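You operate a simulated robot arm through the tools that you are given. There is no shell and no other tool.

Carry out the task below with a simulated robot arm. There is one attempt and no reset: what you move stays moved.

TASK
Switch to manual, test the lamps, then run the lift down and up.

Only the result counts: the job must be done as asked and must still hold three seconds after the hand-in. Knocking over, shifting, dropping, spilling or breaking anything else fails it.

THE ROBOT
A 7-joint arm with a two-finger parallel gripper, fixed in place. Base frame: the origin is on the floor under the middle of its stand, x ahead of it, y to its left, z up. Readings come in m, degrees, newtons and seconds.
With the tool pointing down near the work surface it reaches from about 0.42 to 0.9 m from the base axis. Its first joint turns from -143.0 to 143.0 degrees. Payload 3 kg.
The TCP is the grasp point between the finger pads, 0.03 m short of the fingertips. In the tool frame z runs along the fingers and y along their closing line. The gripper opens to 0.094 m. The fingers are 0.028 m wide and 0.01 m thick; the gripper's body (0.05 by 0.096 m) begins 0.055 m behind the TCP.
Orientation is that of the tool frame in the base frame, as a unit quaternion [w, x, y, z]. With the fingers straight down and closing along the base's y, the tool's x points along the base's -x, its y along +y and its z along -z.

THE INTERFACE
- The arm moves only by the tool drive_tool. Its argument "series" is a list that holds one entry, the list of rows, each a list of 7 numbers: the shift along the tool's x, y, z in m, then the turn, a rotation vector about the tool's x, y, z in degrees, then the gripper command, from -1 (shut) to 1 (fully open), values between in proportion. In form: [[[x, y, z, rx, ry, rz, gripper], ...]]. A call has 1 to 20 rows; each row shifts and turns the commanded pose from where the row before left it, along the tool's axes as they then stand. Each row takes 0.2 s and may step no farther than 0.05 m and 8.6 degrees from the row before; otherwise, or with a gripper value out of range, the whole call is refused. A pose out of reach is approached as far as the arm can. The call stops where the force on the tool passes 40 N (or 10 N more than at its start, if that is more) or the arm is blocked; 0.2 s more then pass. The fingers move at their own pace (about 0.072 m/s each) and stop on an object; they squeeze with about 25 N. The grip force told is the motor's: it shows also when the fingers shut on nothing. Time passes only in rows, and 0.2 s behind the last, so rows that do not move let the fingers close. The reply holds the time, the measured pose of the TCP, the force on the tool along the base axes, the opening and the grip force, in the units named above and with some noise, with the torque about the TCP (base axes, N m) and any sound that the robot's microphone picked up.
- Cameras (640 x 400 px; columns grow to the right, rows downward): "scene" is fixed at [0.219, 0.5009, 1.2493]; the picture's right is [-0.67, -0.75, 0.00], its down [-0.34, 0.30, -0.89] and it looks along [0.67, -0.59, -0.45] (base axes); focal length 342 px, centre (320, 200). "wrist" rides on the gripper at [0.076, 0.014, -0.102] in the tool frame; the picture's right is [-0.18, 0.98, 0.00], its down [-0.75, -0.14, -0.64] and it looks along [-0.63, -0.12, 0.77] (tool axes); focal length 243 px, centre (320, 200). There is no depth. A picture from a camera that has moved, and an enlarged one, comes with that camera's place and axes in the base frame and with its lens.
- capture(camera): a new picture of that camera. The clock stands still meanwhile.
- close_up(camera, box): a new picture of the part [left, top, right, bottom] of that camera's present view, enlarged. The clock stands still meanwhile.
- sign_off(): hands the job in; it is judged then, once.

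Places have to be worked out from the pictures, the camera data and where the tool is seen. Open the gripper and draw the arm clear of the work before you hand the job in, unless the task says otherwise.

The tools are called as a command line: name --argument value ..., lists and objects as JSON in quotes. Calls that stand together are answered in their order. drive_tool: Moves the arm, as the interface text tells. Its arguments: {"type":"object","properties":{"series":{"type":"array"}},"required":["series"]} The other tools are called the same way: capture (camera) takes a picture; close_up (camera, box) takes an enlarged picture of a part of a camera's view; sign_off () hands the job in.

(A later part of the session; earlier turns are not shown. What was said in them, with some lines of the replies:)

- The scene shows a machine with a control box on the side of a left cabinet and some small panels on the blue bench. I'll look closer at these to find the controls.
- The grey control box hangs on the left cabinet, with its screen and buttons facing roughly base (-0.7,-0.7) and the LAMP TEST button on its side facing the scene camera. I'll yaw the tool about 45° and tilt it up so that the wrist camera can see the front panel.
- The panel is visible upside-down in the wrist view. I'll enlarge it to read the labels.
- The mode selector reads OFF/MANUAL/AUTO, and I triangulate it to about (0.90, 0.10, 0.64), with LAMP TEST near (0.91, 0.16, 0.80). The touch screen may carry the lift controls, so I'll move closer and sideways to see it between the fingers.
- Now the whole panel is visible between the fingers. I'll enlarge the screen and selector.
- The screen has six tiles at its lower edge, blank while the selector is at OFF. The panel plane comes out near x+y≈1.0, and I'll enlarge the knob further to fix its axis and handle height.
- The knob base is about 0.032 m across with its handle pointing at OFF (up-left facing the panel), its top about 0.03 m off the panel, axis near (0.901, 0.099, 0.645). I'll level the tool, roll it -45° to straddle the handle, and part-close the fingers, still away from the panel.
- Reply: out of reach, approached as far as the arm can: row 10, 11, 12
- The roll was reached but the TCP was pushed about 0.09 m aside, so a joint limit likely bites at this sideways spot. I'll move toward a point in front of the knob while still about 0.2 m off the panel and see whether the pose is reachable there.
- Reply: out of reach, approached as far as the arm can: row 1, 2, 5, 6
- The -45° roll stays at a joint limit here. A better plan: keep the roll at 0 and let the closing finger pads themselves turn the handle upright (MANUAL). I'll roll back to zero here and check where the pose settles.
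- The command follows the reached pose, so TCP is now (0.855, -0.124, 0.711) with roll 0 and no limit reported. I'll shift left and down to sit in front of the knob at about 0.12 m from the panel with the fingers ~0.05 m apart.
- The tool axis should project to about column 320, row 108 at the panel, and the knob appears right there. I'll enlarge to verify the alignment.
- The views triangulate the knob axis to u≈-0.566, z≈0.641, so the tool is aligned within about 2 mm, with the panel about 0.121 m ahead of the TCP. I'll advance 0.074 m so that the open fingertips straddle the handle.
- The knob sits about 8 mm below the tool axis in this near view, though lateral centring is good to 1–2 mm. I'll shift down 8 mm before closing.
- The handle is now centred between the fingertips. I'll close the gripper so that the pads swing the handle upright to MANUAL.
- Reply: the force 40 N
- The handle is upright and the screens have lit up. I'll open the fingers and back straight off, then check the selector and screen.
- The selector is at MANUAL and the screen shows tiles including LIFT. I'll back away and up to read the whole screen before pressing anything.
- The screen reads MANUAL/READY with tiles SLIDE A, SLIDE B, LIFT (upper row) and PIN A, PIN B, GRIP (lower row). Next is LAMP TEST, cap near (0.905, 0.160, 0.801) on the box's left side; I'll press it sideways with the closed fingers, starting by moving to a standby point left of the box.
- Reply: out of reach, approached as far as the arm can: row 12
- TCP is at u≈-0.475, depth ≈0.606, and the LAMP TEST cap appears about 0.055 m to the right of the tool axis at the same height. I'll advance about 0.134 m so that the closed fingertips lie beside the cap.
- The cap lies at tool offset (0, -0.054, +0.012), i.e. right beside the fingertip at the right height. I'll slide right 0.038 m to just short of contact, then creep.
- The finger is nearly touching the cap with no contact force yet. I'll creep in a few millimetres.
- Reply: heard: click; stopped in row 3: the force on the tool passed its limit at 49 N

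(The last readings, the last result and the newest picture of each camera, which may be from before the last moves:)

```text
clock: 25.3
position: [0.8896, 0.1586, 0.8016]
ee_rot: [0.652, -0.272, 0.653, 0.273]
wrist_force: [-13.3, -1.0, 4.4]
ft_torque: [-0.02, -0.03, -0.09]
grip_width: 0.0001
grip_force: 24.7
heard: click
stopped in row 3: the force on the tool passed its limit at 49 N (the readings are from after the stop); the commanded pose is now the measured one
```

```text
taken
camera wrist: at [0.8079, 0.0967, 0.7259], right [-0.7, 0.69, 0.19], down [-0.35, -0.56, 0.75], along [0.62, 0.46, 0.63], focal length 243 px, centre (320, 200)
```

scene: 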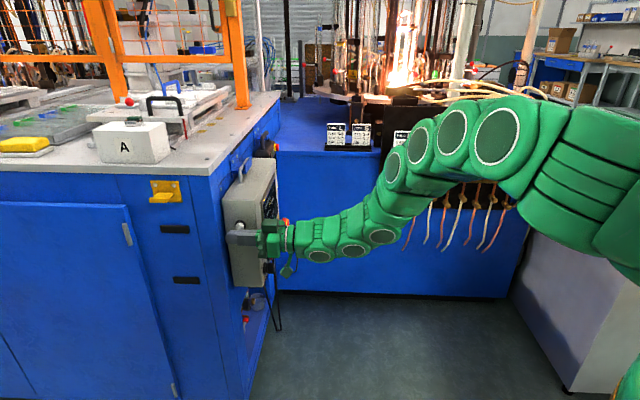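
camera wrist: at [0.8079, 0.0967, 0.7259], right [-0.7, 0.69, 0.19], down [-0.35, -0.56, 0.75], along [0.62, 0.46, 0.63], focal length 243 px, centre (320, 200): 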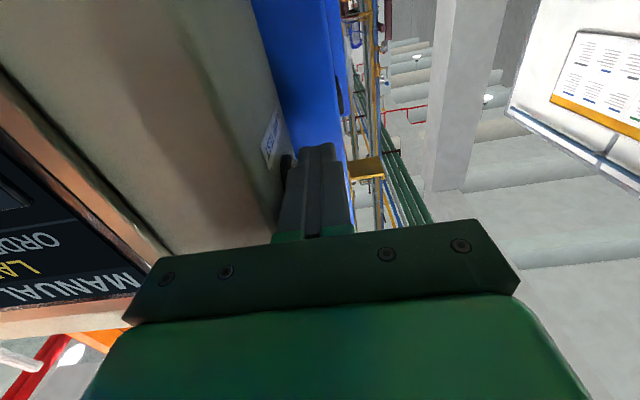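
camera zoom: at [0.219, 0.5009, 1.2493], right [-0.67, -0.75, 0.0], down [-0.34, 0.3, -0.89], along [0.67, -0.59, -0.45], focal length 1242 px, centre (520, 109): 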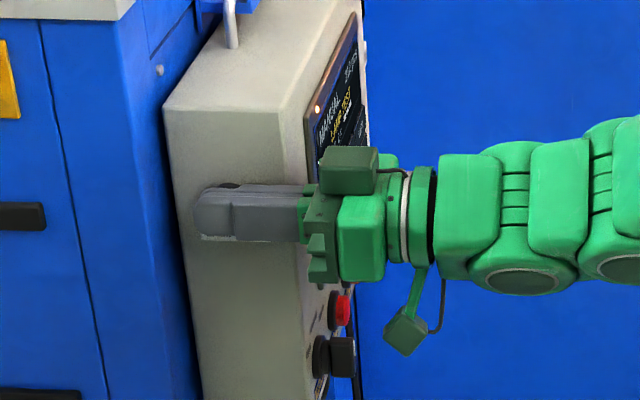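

A click was heard and the screen text changed to what looks like "LAMP…". I'll look at the scene while it is held.

close_up --camera "scene" --box '[255, 165, 310, 280]'

close_up --camera "wrist" --box '[0, 150, 180, 330]'

capture --camera "scene"

```text
3.48 times, centred on (282, 222) of scene
camera zoom: at [0.219, 0.5009, 1.2493], right [-0.67, -0.75, 0.0], down [-0.34, 0.3, -0.89], along [0.67, -0.59, -0.45], focal length 1188 px, centre (450, 122)
```

zoom: 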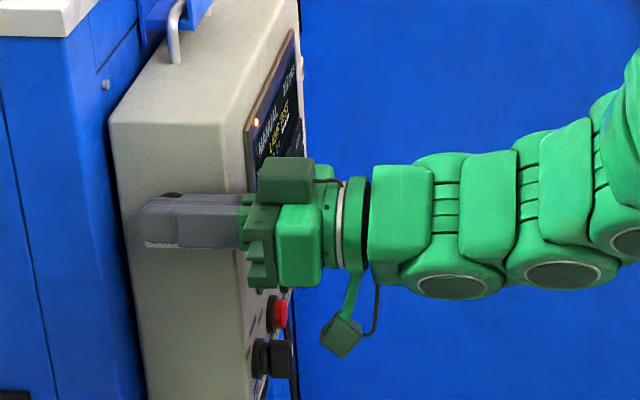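

```text
2.22 times, centred on (90, 240) of wrist
camera zoom: at [0.8079, 0.0967, 0.7259], right [-0.7, 0.69, 0.19], down [-0.35, -0.56, 0.75], along [0.62, 0.46, 0.63], focal length 539 px, centre (831, 111)
```

zoom: 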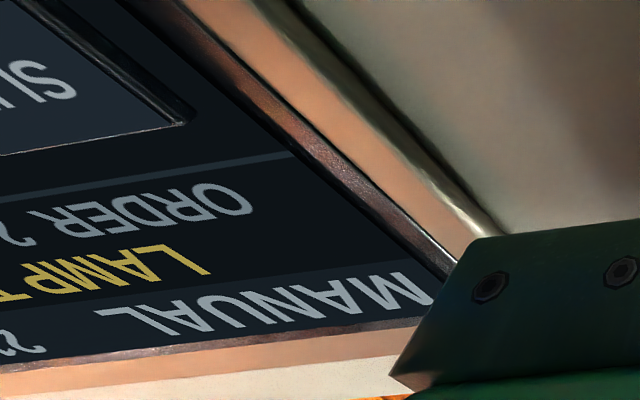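

```text
taken
```

scene: 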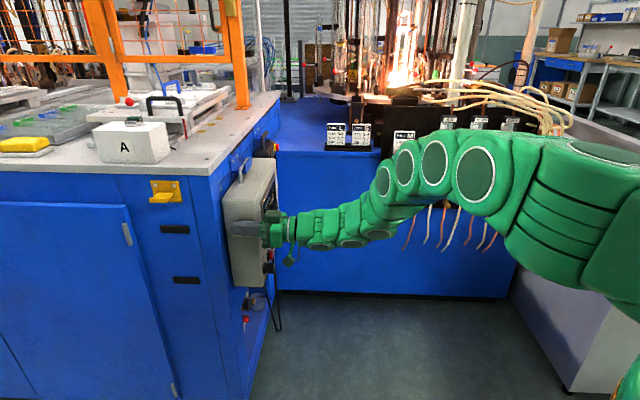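

The screen shows "LAMP TEST" while the button is held. I'll hold it for a couple of seconds so the test can complete.

drive_tool --series '[[[0, 0, 0, 0, 0, 0, -1], [0, 0, 0, 0, 0, 0, -1], [0, 0, 0, 0, 0, 0, -1], [0, 0, 0, 0, 0, 0, -1], [0, 0, 0, 0, 0, 0, -1], [0, 0, 0, 0, 0, 0, -1], [0, 0, 0, 0, 0, 0, -1], [0, 0, 0, 0, 0, 0, -1], [0, 0, 0, 0, 0, 0, -1], [0, 0, 0, 0, 0, 0, -1]]]'

capture --camera "scene"

close_up --camera "wrist" --box '[0, 150, 180, 330]'

```text
clock: 27.5
position: [0.8907, 0.1595, 0.8012]
ee_rot: [0.651, -0.273, 0.653, 0.274]
wrist_force: [-16.2, 3.8, 2.8]
ft_torque: [-0.01, -0.02, -0.1]
grip_width: 0.0
grip_force: 24.9
```

```text
taken
```

scene: 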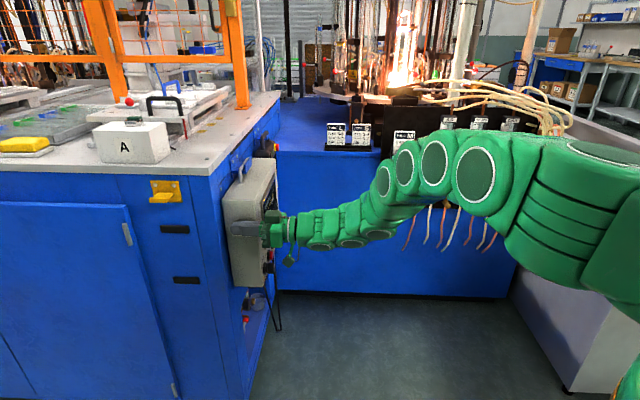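

```text
2.22 times, centred on (90, 240) of wrist
camera zoom: at [0.808, 0.0967, 0.7257], right [-0.7, 0.69, 0.19], down [-0.35, -0.56, 0.75], along [0.62, 0.46, 0.63], focal length 539 px, centre (831, 111)
```

zoom: 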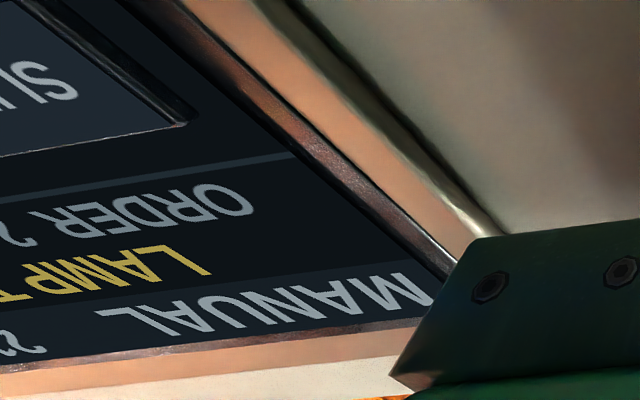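

The lamp test has been held for over 2 s. I'll release by moving left, then back straight out, and check the screen.

drive_tool --series '[[[0, 0.01, 0, 0, 0, 0, -1], [0, 0.02, 0, 0, 0, 0, -1], [0, 0.01, 0, 0, 0, 0, -1], [0, 0, -0.04, 0, 0, 0, -1], [0, 0, -0.04, 0, 0, 0, -1], [0, 0, -0.04, 0, 0, 0, -1], [0, 0, -0.04, 0, 0, 0, -1], [0, 0, 0, 0, 0, 0, -1]]]'

capture --camera "wrist"

close_up --camera "scene" --box '[200, 150, 320, 280]'

```text
clock: 29.3
position: [0.7506, 0.0724, 0.8014]
ee_rot: [0.65, -0.273, 0.652, 0.276]
wrist_force: [0.9, -0.7, 0.0]
ft_torque: [0.02, 0.0, -0.02]
grip_width: 0.0001
grip_force: 24.9
out of reach, approached as far as the arm can: row 7
```

```text
taken
camera wrist: at [0.6696, 0.0099, 0.7262], right [-0.7, 0.68, 0.19], down [-0.34, -0.56, 0.75], along [0.62, 0.47, 0.63], focal length 243 px, centre (320, 200)
```

wrist: 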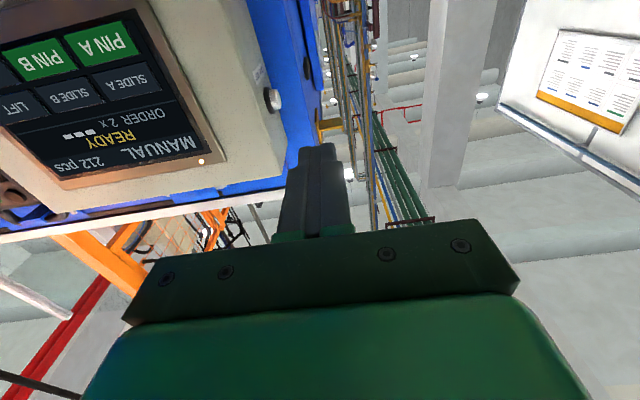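

```text
3.08 times, centred on (260, 215) of scene
camera zoom: at [0.219, 0.5009, 1.2493], right [-0.67, -0.75, 0.0], down [-0.34, 0.3, -0.89], along [0.67, -0.59, -0.45], focal length 1051 px, centre (505, 154)
```

zoom: 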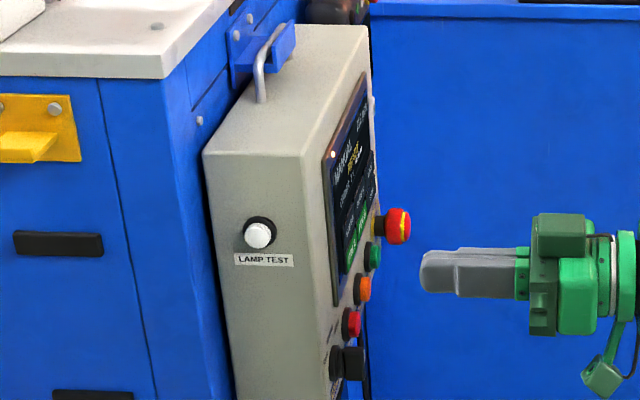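

The screen is back to READY after the lamp test. Next I'll move right to face the LIFT tile, estimated at u≈-0.744, z≈0.742, keeping about 0.13 m off the panel with the fingers closed.

drive_tool --series '[[[0.0098, -0.044, 0, 0, 0, 0, -1], [0.0098, -0.044, 0, 0, 0, 0, -1], [0.0098, -0.044, 0, 0, 0, 0, -1], [0.0098, -0.044, 0, 0, 0, 0, -1], [0.0098, -0.044, 0, 0, 0, 0, -1], [0.0098, -0.044, 0, 0, 0, 0, -1], [0, 0, 0, 0, 0, 0, -1]]]'

capture --camera "wrist"

capture --camera "scene"

```text
clock: 30.9
position: [0.94, -0.1133, 0.7429]
ee_rot: [0.652, -0.273, 0.652, 0.273]
wrist_force: [0.8, 0.8, 0.0]
ft_torque: [-0.01, 0.0, -0.01]
grip_width: 0.0
grip_force: 25.0
```

```text
taken
camera wrist: at [0.8579, -0.1751, 0.6663], right [-0.7, 0.69, 0.19], down [-0.35, -0.56, 0.75], along [0.62, 0.46, 0.63], focal length 243 px, centre (320, 200)
```

wrist: 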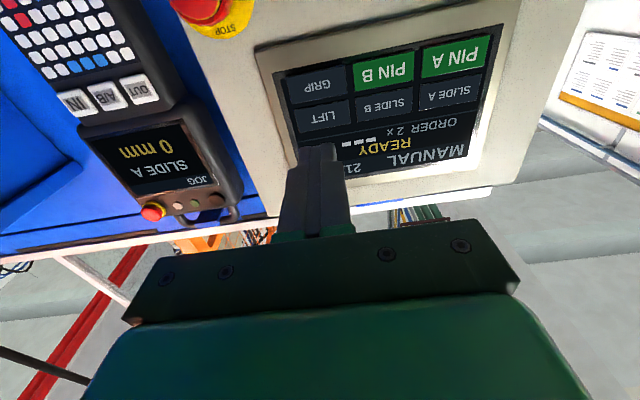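

```text
taken
```

scene: 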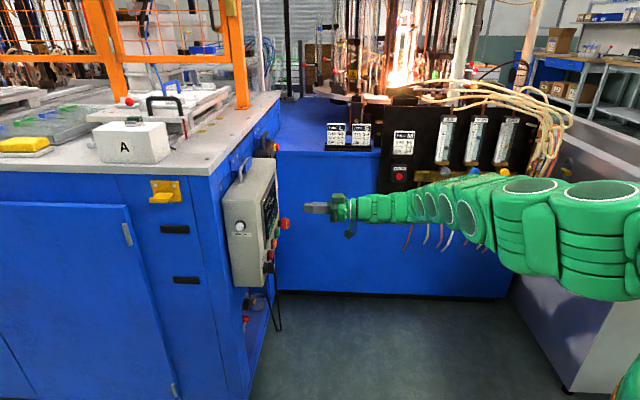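

The LIFT tile appears near (324, 113), while the tool axis should land at about (320, 107) on the panel. I'll enlarge to measure the offset.

close_up --camera "wrist" --box '[270, 60, 390, 150]'

close_up --camera "scene" --box '[215, 150, 345, 260]'

```text
4.44 times, centred on (330, 105) of wrist
camera zoom: at [0.8579, -0.1751, 0.6663], right [-0.7, 0.69, 0.19], down [-0.35, -0.56, 0.75], along [0.62, 0.46, 0.63], focal length 1078 px, centre (276, 622)
```

zoom: 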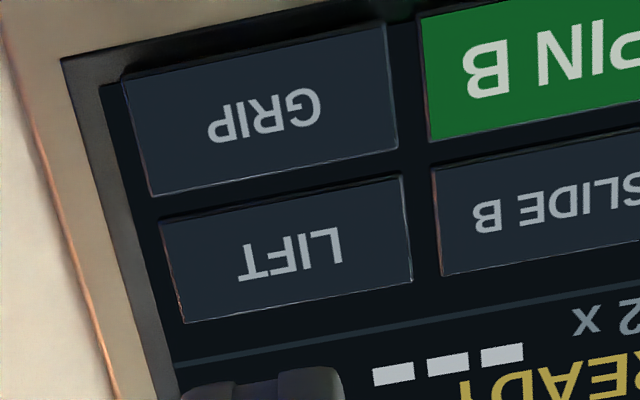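

```text
3.64 times, centred on (280, 205) of scene
camera zoom: at [0.219, 0.5009, 1.2493], right [-0.67, -0.75, 0.0], down [-0.34, 0.3, -0.89], along [0.67, -0.59, -0.45], focal length 1242 px, centre (466, 182)
```

zoom: 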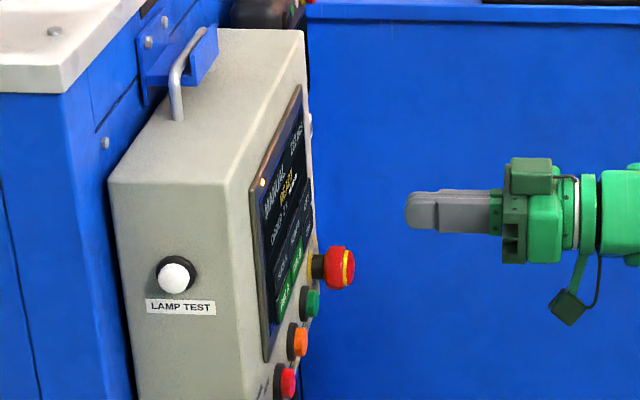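

The LIFT tile centre is about 8.6 mm above and 3 mm left of the tool axis. I'll correct that, advance 0.06 m, and re-measure.

drive_tool --series '[[[-0.0086, 0.003, 0, 0, 0, 0, -1], [0, 0, 0.02, 0, 0, 0, -1], [0, 0, 0.02, 0, 0, 0, -1], [0, 0, 0.02, 0, 0, 0, -1], [0, 0, 0, 0, 0, 0, -1]]]'

close_up --camera "wrist" --box '[240, 40, 420, 180]'

close_up --camera "scene" --box '[215, 150, 345, 260]'

```text
clock: 32.1
position: [0.9798, -0.0682, 0.7513]
ee_rot: [0.652, -0.273, 0.652, 0.274]
wrist_force: [-0.2, -0.3, 0.6]
ft_torque: [0.0, -0.06, -0.01]
grip_width: 0.0001
grip_force: 24.6
```

```text
2.86 times, centred on (330, 110) of wrist
camera zoom: at [0.8982, -0.1313, 0.6757], right [-0.7, 0.69, 0.19], down [-0.35, -0.56, 0.75], along [0.62, 0.46, 0.63], focal length 693 px, centre (291, 457)
```

zoom: 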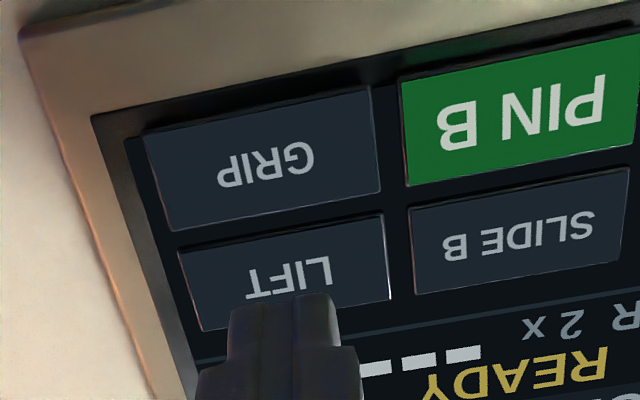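

```text
3.64 times, centred on (280, 205) of scene
camera zoom: at [0.219, 0.5009, 1.2493], right [-0.67, -0.75, 0.0], down [-0.34, 0.3, -0.89], along [0.67, -0.59, -0.45], focal length 1242 px, centre (466, 182)
```

zoom: 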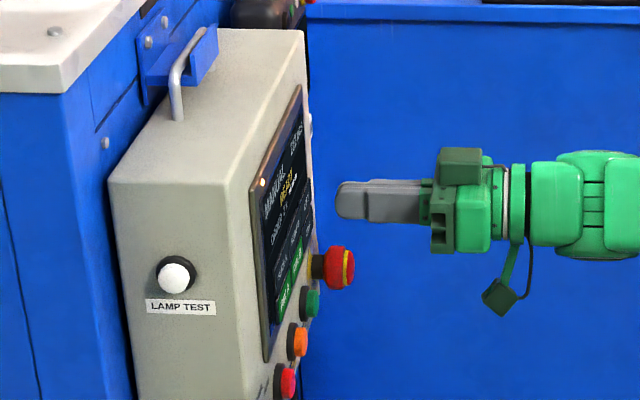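

Projection of the tool axis (291, 272) now coincides with the LIFT tile centre (288, 274), with about 0.034 m left to the tile. I'll advance 0.024 m, then creep.

drive_tool --series '[[[0, 0, 0.012, 0, 0, 0, -1], [0, 0, 0.012, 0, 0, 0, -1], [0, 0, 0, 0, 0, 0, -1]]]'

close_up --camera "wrist" --box '[240, 40, 420, 180]'

close_up --camera "scene" --box '[250, 170, 330, 240]'

```text
clock: 32.9
position: [0.9968, -0.0522, 0.7517]
ee_rot: [0.651, -0.273, 0.653, 0.275]
wrist_force: [-0.2, 0.6, 0.7]
ft_torque: [0.01, 0.04, 0.0]
grip_width: 0.0
grip_force: 25.4
```

```text
2.86 times, centred on (330, 110) of wrist
camera zoom: at [0.915, -0.1141, 0.6752], right [-0.7, 0.69, 0.19], down [-0.35, -0.56, 0.75], along [0.62, 0.46, 0.63], focal length 693 px, centre (291, 457)
```

zoom: 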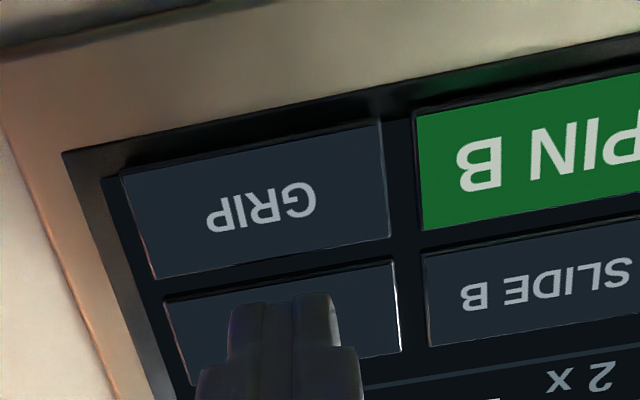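

```text
5.71 times, centred on (290, 205) of scene
camera zoom: at [0.219, 0.5009, 1.2493], right [-0.67, -0.75, 0.0], down [-0.34, 0.3, -0.89], along [0.67, -0.59, -0.45], focal length 1952 px, centre (491, 171)
```

zoom: 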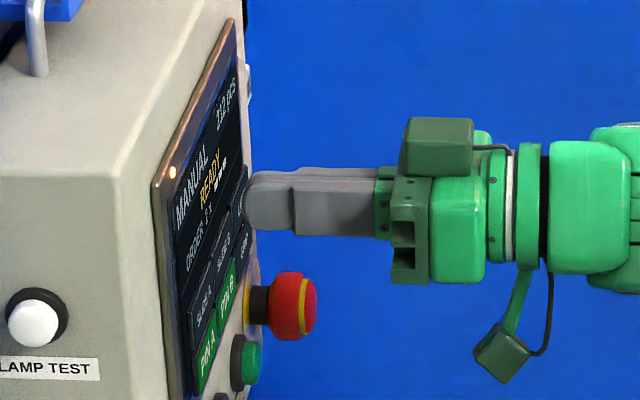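

The fingertip lies over the LIFT tile about a centimetre off. I'll creep forward in 2 mm steps.

drive_tool --series '[[[0, 0, 0.003, 0, 0, 0, -1], [0, 0, 0.002, 0, 0, 0, -1], [0, 0, 0.002, 0, 0, 0, -1]]]'

close_up --camera "scene" --box '[250, 170, 330, 240]'

```text
clock: 33.7
position: [1.0012, -0.0491, 0.7503]
ee_rot: [0.652, -0.272, 0.653, 0.273]
wrist_force: [-16.8, -6.9, 2.1]
ft_torque: [0.0, -0.05, 0.22]
grip_width: 0.0
grip_force: 25.2
heard: click
```

```text
5.71 times, centred on (290, 205) of scene
camera zoom: at [0.219, 0.5009, 1.2493], right [-0.67, -0.75, 0.0], down [-0.34, 0.3, -0.89], along [0.67, -0.59, -0.45], focal length 1952 px, centre (491, 171)
```

zoom: 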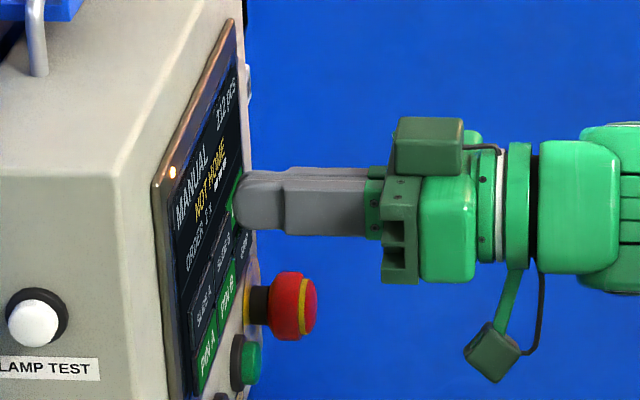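

A click was heard, the status reads "NOT HOME" and the LIFT tile has turned green. I'll back off, wait for the lift to run, and check.

drive_tool --series '[[[0, 0, -0.01, 0, 0, 0, -1], [0, 0, -0.02, 0, 0, 0, -1], [0, 0, -0.01, 0, 0, 0, -1], [0, 0, 0, 0, 0, 0, -1], [0, 0, 0, 0, 0, 0, -1]]]'

capture --camera "scene"

capture --camera "wrist"

close_up --camera "wrist" --box '[240, 20, 500, 200]'

```text
clock: 34.9
position: [0.973, -0.075, 0.7509]
ee_rot: [0.652, -0.273, 0.652, 0.274]
wrist_force: [-0.3, 0.5, -0.2]
ft_torque: [0.0, 0.01, -0.02]
grip_width: 0.0001
grip_force: 25.6
```

```text
taken
```

scene: 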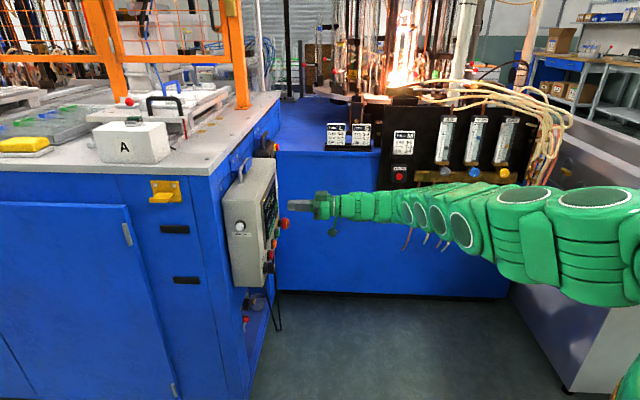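

```text
taken
camera wrist: at [0.8916, -0.1376, 0.6752], right [-0.7, 0.69, 0.19], down [-0.35, -0.56, 0.75], along [0.62, 0.46, 0.63], focal length 243 px, centre (320, 200)
```

wrist: 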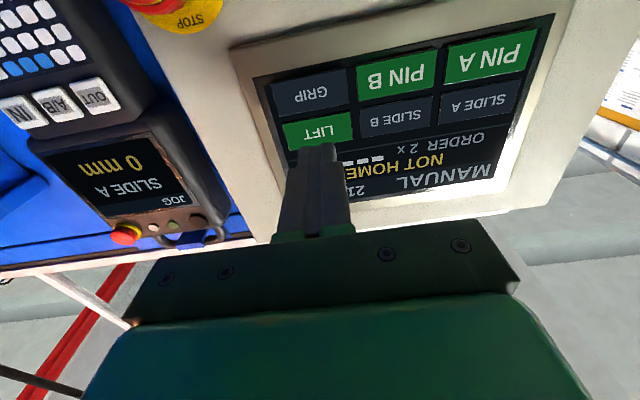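

```text
2.22 times, centred on (370, 110) of wrist
camera zoom: at [0.8916, -0.1376, 0.6752], right [-0.7, 0.69, 0.19], down [-0.35, -0.56, 0.75], along [0.62, 0.46, 0.63], focal length 539 px, centre (209, 400)
```

zoom: 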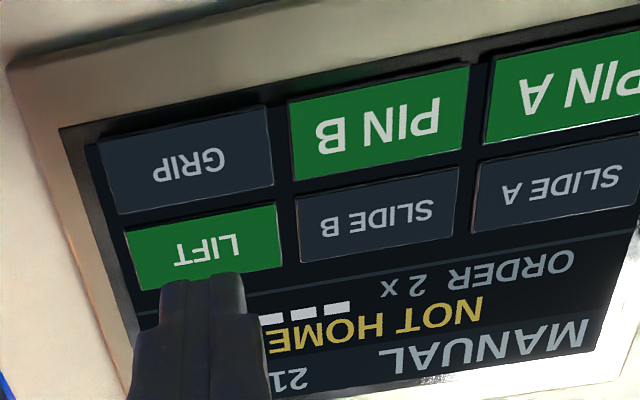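

The LIFT tile is green and the status is NOT HOME, so the lift has gone (or is going) down. I'll wait a few seconds to let it finish the stroke before reversing it.

drive_tool --series '[[[0, 0, 0, 0, 0, 0, -1], [0, 0, 0, 0, 0, 0, -1], [0, 0, 0, 0, 0, 0, -1], [0, 0, 0, 0, 0, 0, -1], [0, 0, 0, 0, 0, 0, -1], [0, 0, 0, 0, 0, 0, -1], [0, 0, 0, 0, 0, 0, -1], [0, 0, 0, 0, 0, 0, -1], [0, 0, 0, 0, 0, 0, -1], [0, 0, 0, 0, 0, 0, -1], [0, 0, 0, 0, 0, 0, -1], [0, 0, 0, 0, 0, 0, -1], [0, 0, 0, 0, 0, 0, -1], [0, 0, 0, 0, 0, 0, -1], [0, 0, 0, 0, 0, 0, -1], [0, 0, 0, 0, 0, 0, -1]]]'

close_up --camera "wrist" --box '[240, 40, 420, 180]'

close_up --camera "scene" --box '[0, 0, 290, 180]'

```text
clock: 38.3
position: [0.9734, -0.0752, 0.7519]
ee_rot: [0.651, -0.273, 0.653, 0.274]
wrist_force: [-0.6, 0.5, 0.3]
ft_torque: [-0.02, 0.02, 0.04]
grip_width: 0.0
grip_force: 25.0
```

```text
2.86 times, centred on (330, 110) of wrist
camera zoom: at [0.8917, -0.1376, 0.6751], right [-0.7, 0.69, 0.19], down [-0.35, -0.56, 0.75], along [0.62, 0.46, 0.63], focal length 693 px, centre (291, 457)
```

zoom: 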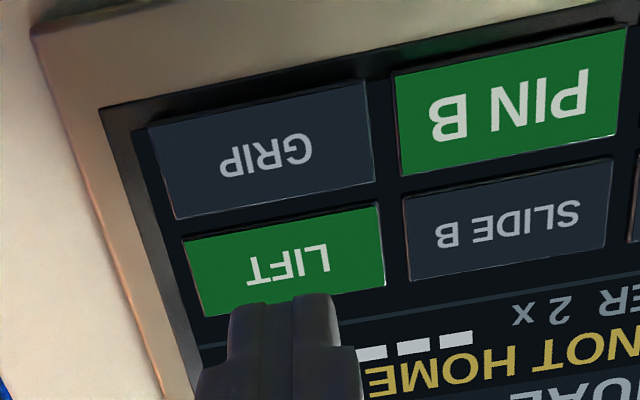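

```text
2.21 times, centred on (145, 90) of scene
camera zoom: at [0.219, 0.5009, 1.2493], right [-0.67, -0.75, 0.0], down [-0.34, 0.3, -0.89], along [0.67, -0.59, -0.45], focal length 754 px, centre (706, 443)
```

zoom: 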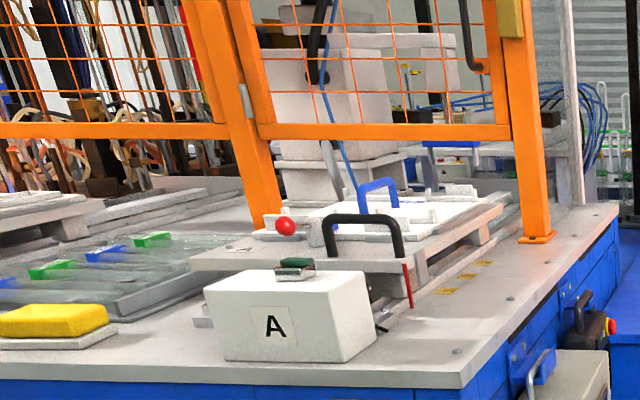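

The lift has had over 4 s to go down and the tile is still green. I'll press LIFT again the same way to run it up.

drive_tool --series '[[[0, 0, 0.015, 0, 0, 0, -1], [0, 0, 0.015, 0, 0, 0, -1], [0, 0, 0.005, 0, 0, 0, -1], [0, 0, 0.002, 0, 0, 0, -1], [0, 0, 0.002, 0, 0, 0, -1]]]'

close_up --camera "scene" --box '[250, 170, 330, 240]'

```text
clock: 39.5
position: [1.0011, -0.0481, 0.7501]
ee_rot: [0.652, -0.273, 0.653, 0.273]
wrist_force: [-13.0, -4.5, 0.5]
ft_torque: [0.01, -0.02, 0.14]
grip_width: 0.0
grip_force: 24.9
heard: click
```

```text
5.71 times, centred on (290, 205) of scene
camera zoom: at [0.219, 0.5009, 1.2493], right [-0.67, -0.75, 0.0], down [-0.34, 0.3, -0.89], along [0.67, -0.59, -0.45], focal length 1952 px, centre (491, 171)
```

zoom: 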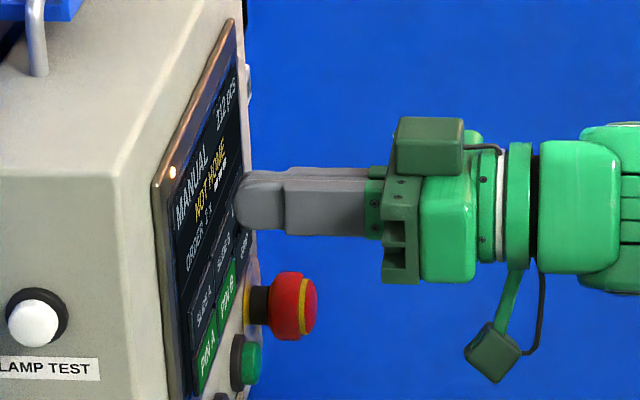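

A second click was heard and the LIFT tile is no longer green, though the status still reads NOT HOME as the lift travels. I'll back off, wait, and check the status.

drive_tool --series '[[[0, 0, -0.01, 0, 0, 0, -1], [0, 0, -0.02, 0, 0, 0, -1], [0, 0, -0.03, 0, 0, 0, -1], [0, 0, -0.04, 0, 0, 0, -1], [0, 0, 0, 0, 0, 0, -1], [0, 0, 0, 0, 0, 0, -1], [0, 0, 0, 0, 0, 0, -1], [0, 0, 0, 0, 0, 0, -1], [0, 0, 0, 0, 0, 0, -1], [0, 0, 0, 0, 0, 0, -1], [0, 0, 0, 0, 0, 0, -1], [0, 0, 0, 0, 0, 0, -1]]]'

close_up --camera "wrist" --box '[240, 20, 500, 200]'

close_up --camera "scene" --box '[215, 150, 325, 280]'

```text
clock: 42.1
position: [0.9309, -0.119, 0.7505]
ee_rot: [0.652, -0.272, 0.653, 0.273]
wrist_force: [0.0, -0.6, -0.1]
ft_torque: [-0.02, 0.0, -0.03]
grip_width: 0.0
grip_force: 25.3
```

```text
2.22 times, centred on (370, 110) of wrist
camera zoom: at [0.8494, -0.1807, 0.6752], right [-0.7, 0.69, 0.19], down [-0.35, -0.56, 0.75], along [0.62, 0.46, 0.63], focal length 539 px, centre (209, 400)
```

zoom: 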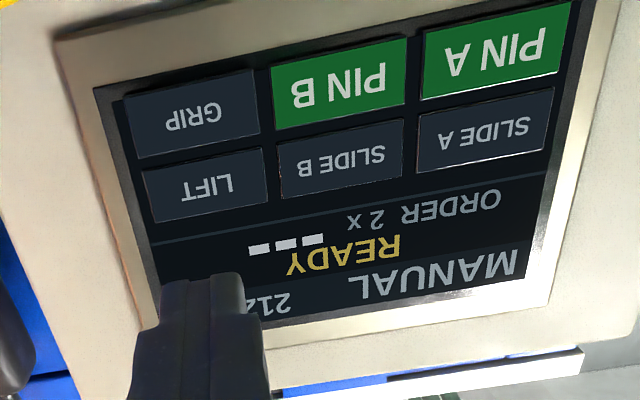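

```text
3.08 times, centred on (270, 215) of scene
camera zoom: at [0.219, 0.5009, 1.2493], right [-0.67, -0.75, 0.0], down [-0.34, 0.3, -0.89], along [0.67, -0.59, -0.45], focal length 1051 px, centre (474, 154)
```

zoom: 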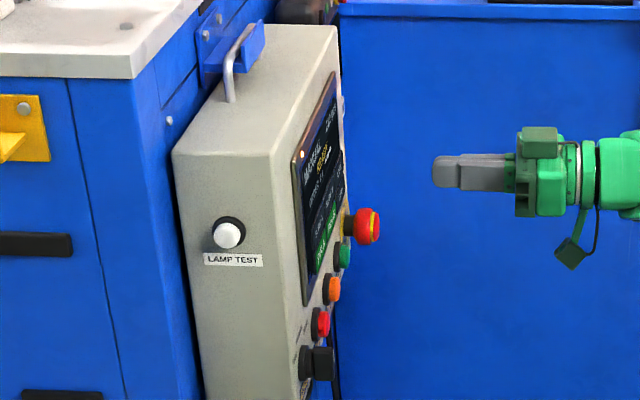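

The screen reads MANUAL / READY with LIFT dark again, so the lift has gone down and come back up. I'll open the gripper and withdraw clear of the panel.

drive_tool --series '[[[-0.02, 0, -0.035, 0, 0, 0, 1], [-0.02, 0, -0.035, 0, 0, 0, 1], [-0.025, 0, -0.03, 0, 0, 0, 1], [-0.03, 0, -0.02, 0, 0, 0, 1], [-0.03, 0, -0.02, 0, 0, 0, 1], [0, 0, 0, 0, 7.5, 0, 1], [0, 0, 0, 0, 7.5, 0, 1], [0, 0, 0, 0, 7.5, 0, 1], [0, 0, 0, 0, 7.5, 0, 1], [0, 0, 0, 0, 7.5, 0, 1], [0, 0, 0, 0, 7.5, 0, 1], [0, 0, 0, 0, 0, 0, 1]]]'

capture --camera "scene"

capture --camera "wrist"

close_up --camera "wrist" --box '[220, 30, 400, 200]'

```text
clock: 44.7
position: [0.8315, -0.2177, 0.875]
ee_rot: [0.351, -0.357, 0.853, 0.148]
wrist_force: [0.6, -0.1, 0.1]
ft_torque: [0.01, -0.04, 0.02]
grip_width: 0.0941
grip_force: 0.0
```

```text
taken
```

scene: 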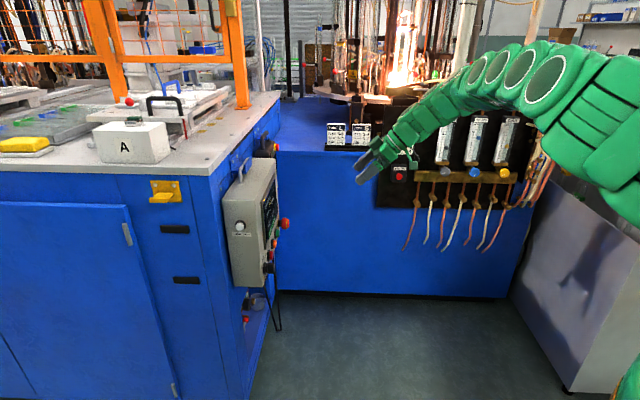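

```text
taken
camera wrist: at [0.7343, -0.298, 0.8952], right [-0.61, 0.78, 0.13], down [0.16, -0.04, 0.99], along [0.78, 0.62, -0.1], focal length 243 px, centre (320, 200)
```

wrist: 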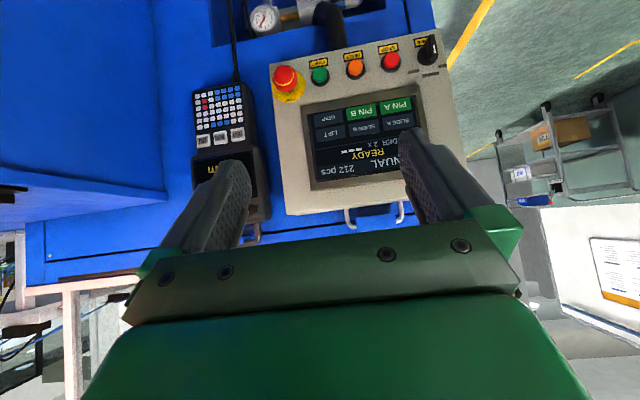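

```text
2.35 times, centred on (310, 115) of wrist
camera zoom: at [0.7343, -0.298, 0.8952], right [-0.61, 0.78, 0.13], down [0.16, -0.04, 0.99], along [0.78, 0.62, -0.1], focal length 571 px, centre (344, 400)
```

zoom: 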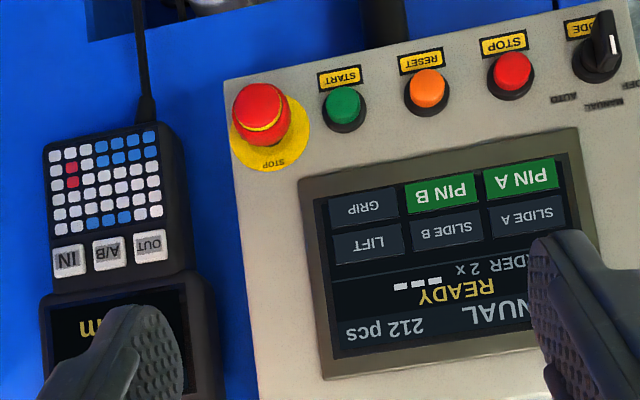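

The selector is on MANUAL, the screen shows READY with LIFT off again, nothing else has changed, and the open gripper is well clear of the panel. I'm handing the job in.

sign_off

```text
The job is handed in.
```

The job is done and handed in, in the order you asked:

- **Manual:** the mode selector went from OFF to MANUAL, and the control screen lit up.
- **Lamp test:** I held the LAMP TEST button for about two seconds. The screen read "LAMP TEST" and went back to READY when I let go. I could not see the lamps themselves light.
- **Lift:** I pressed the LIFT tile once to send the lift down; the tile went green and the status read NOT HOME. After more than four seconds I pressed it again; the tile went dark and the status returned to READY. I did not see the lift itself move, so down and up are judged from the screen.

At hand-in the selector was on MANUAL and the screen showed READY. The gripper was open and clear of the panel. I saw nothing else moved or changed.
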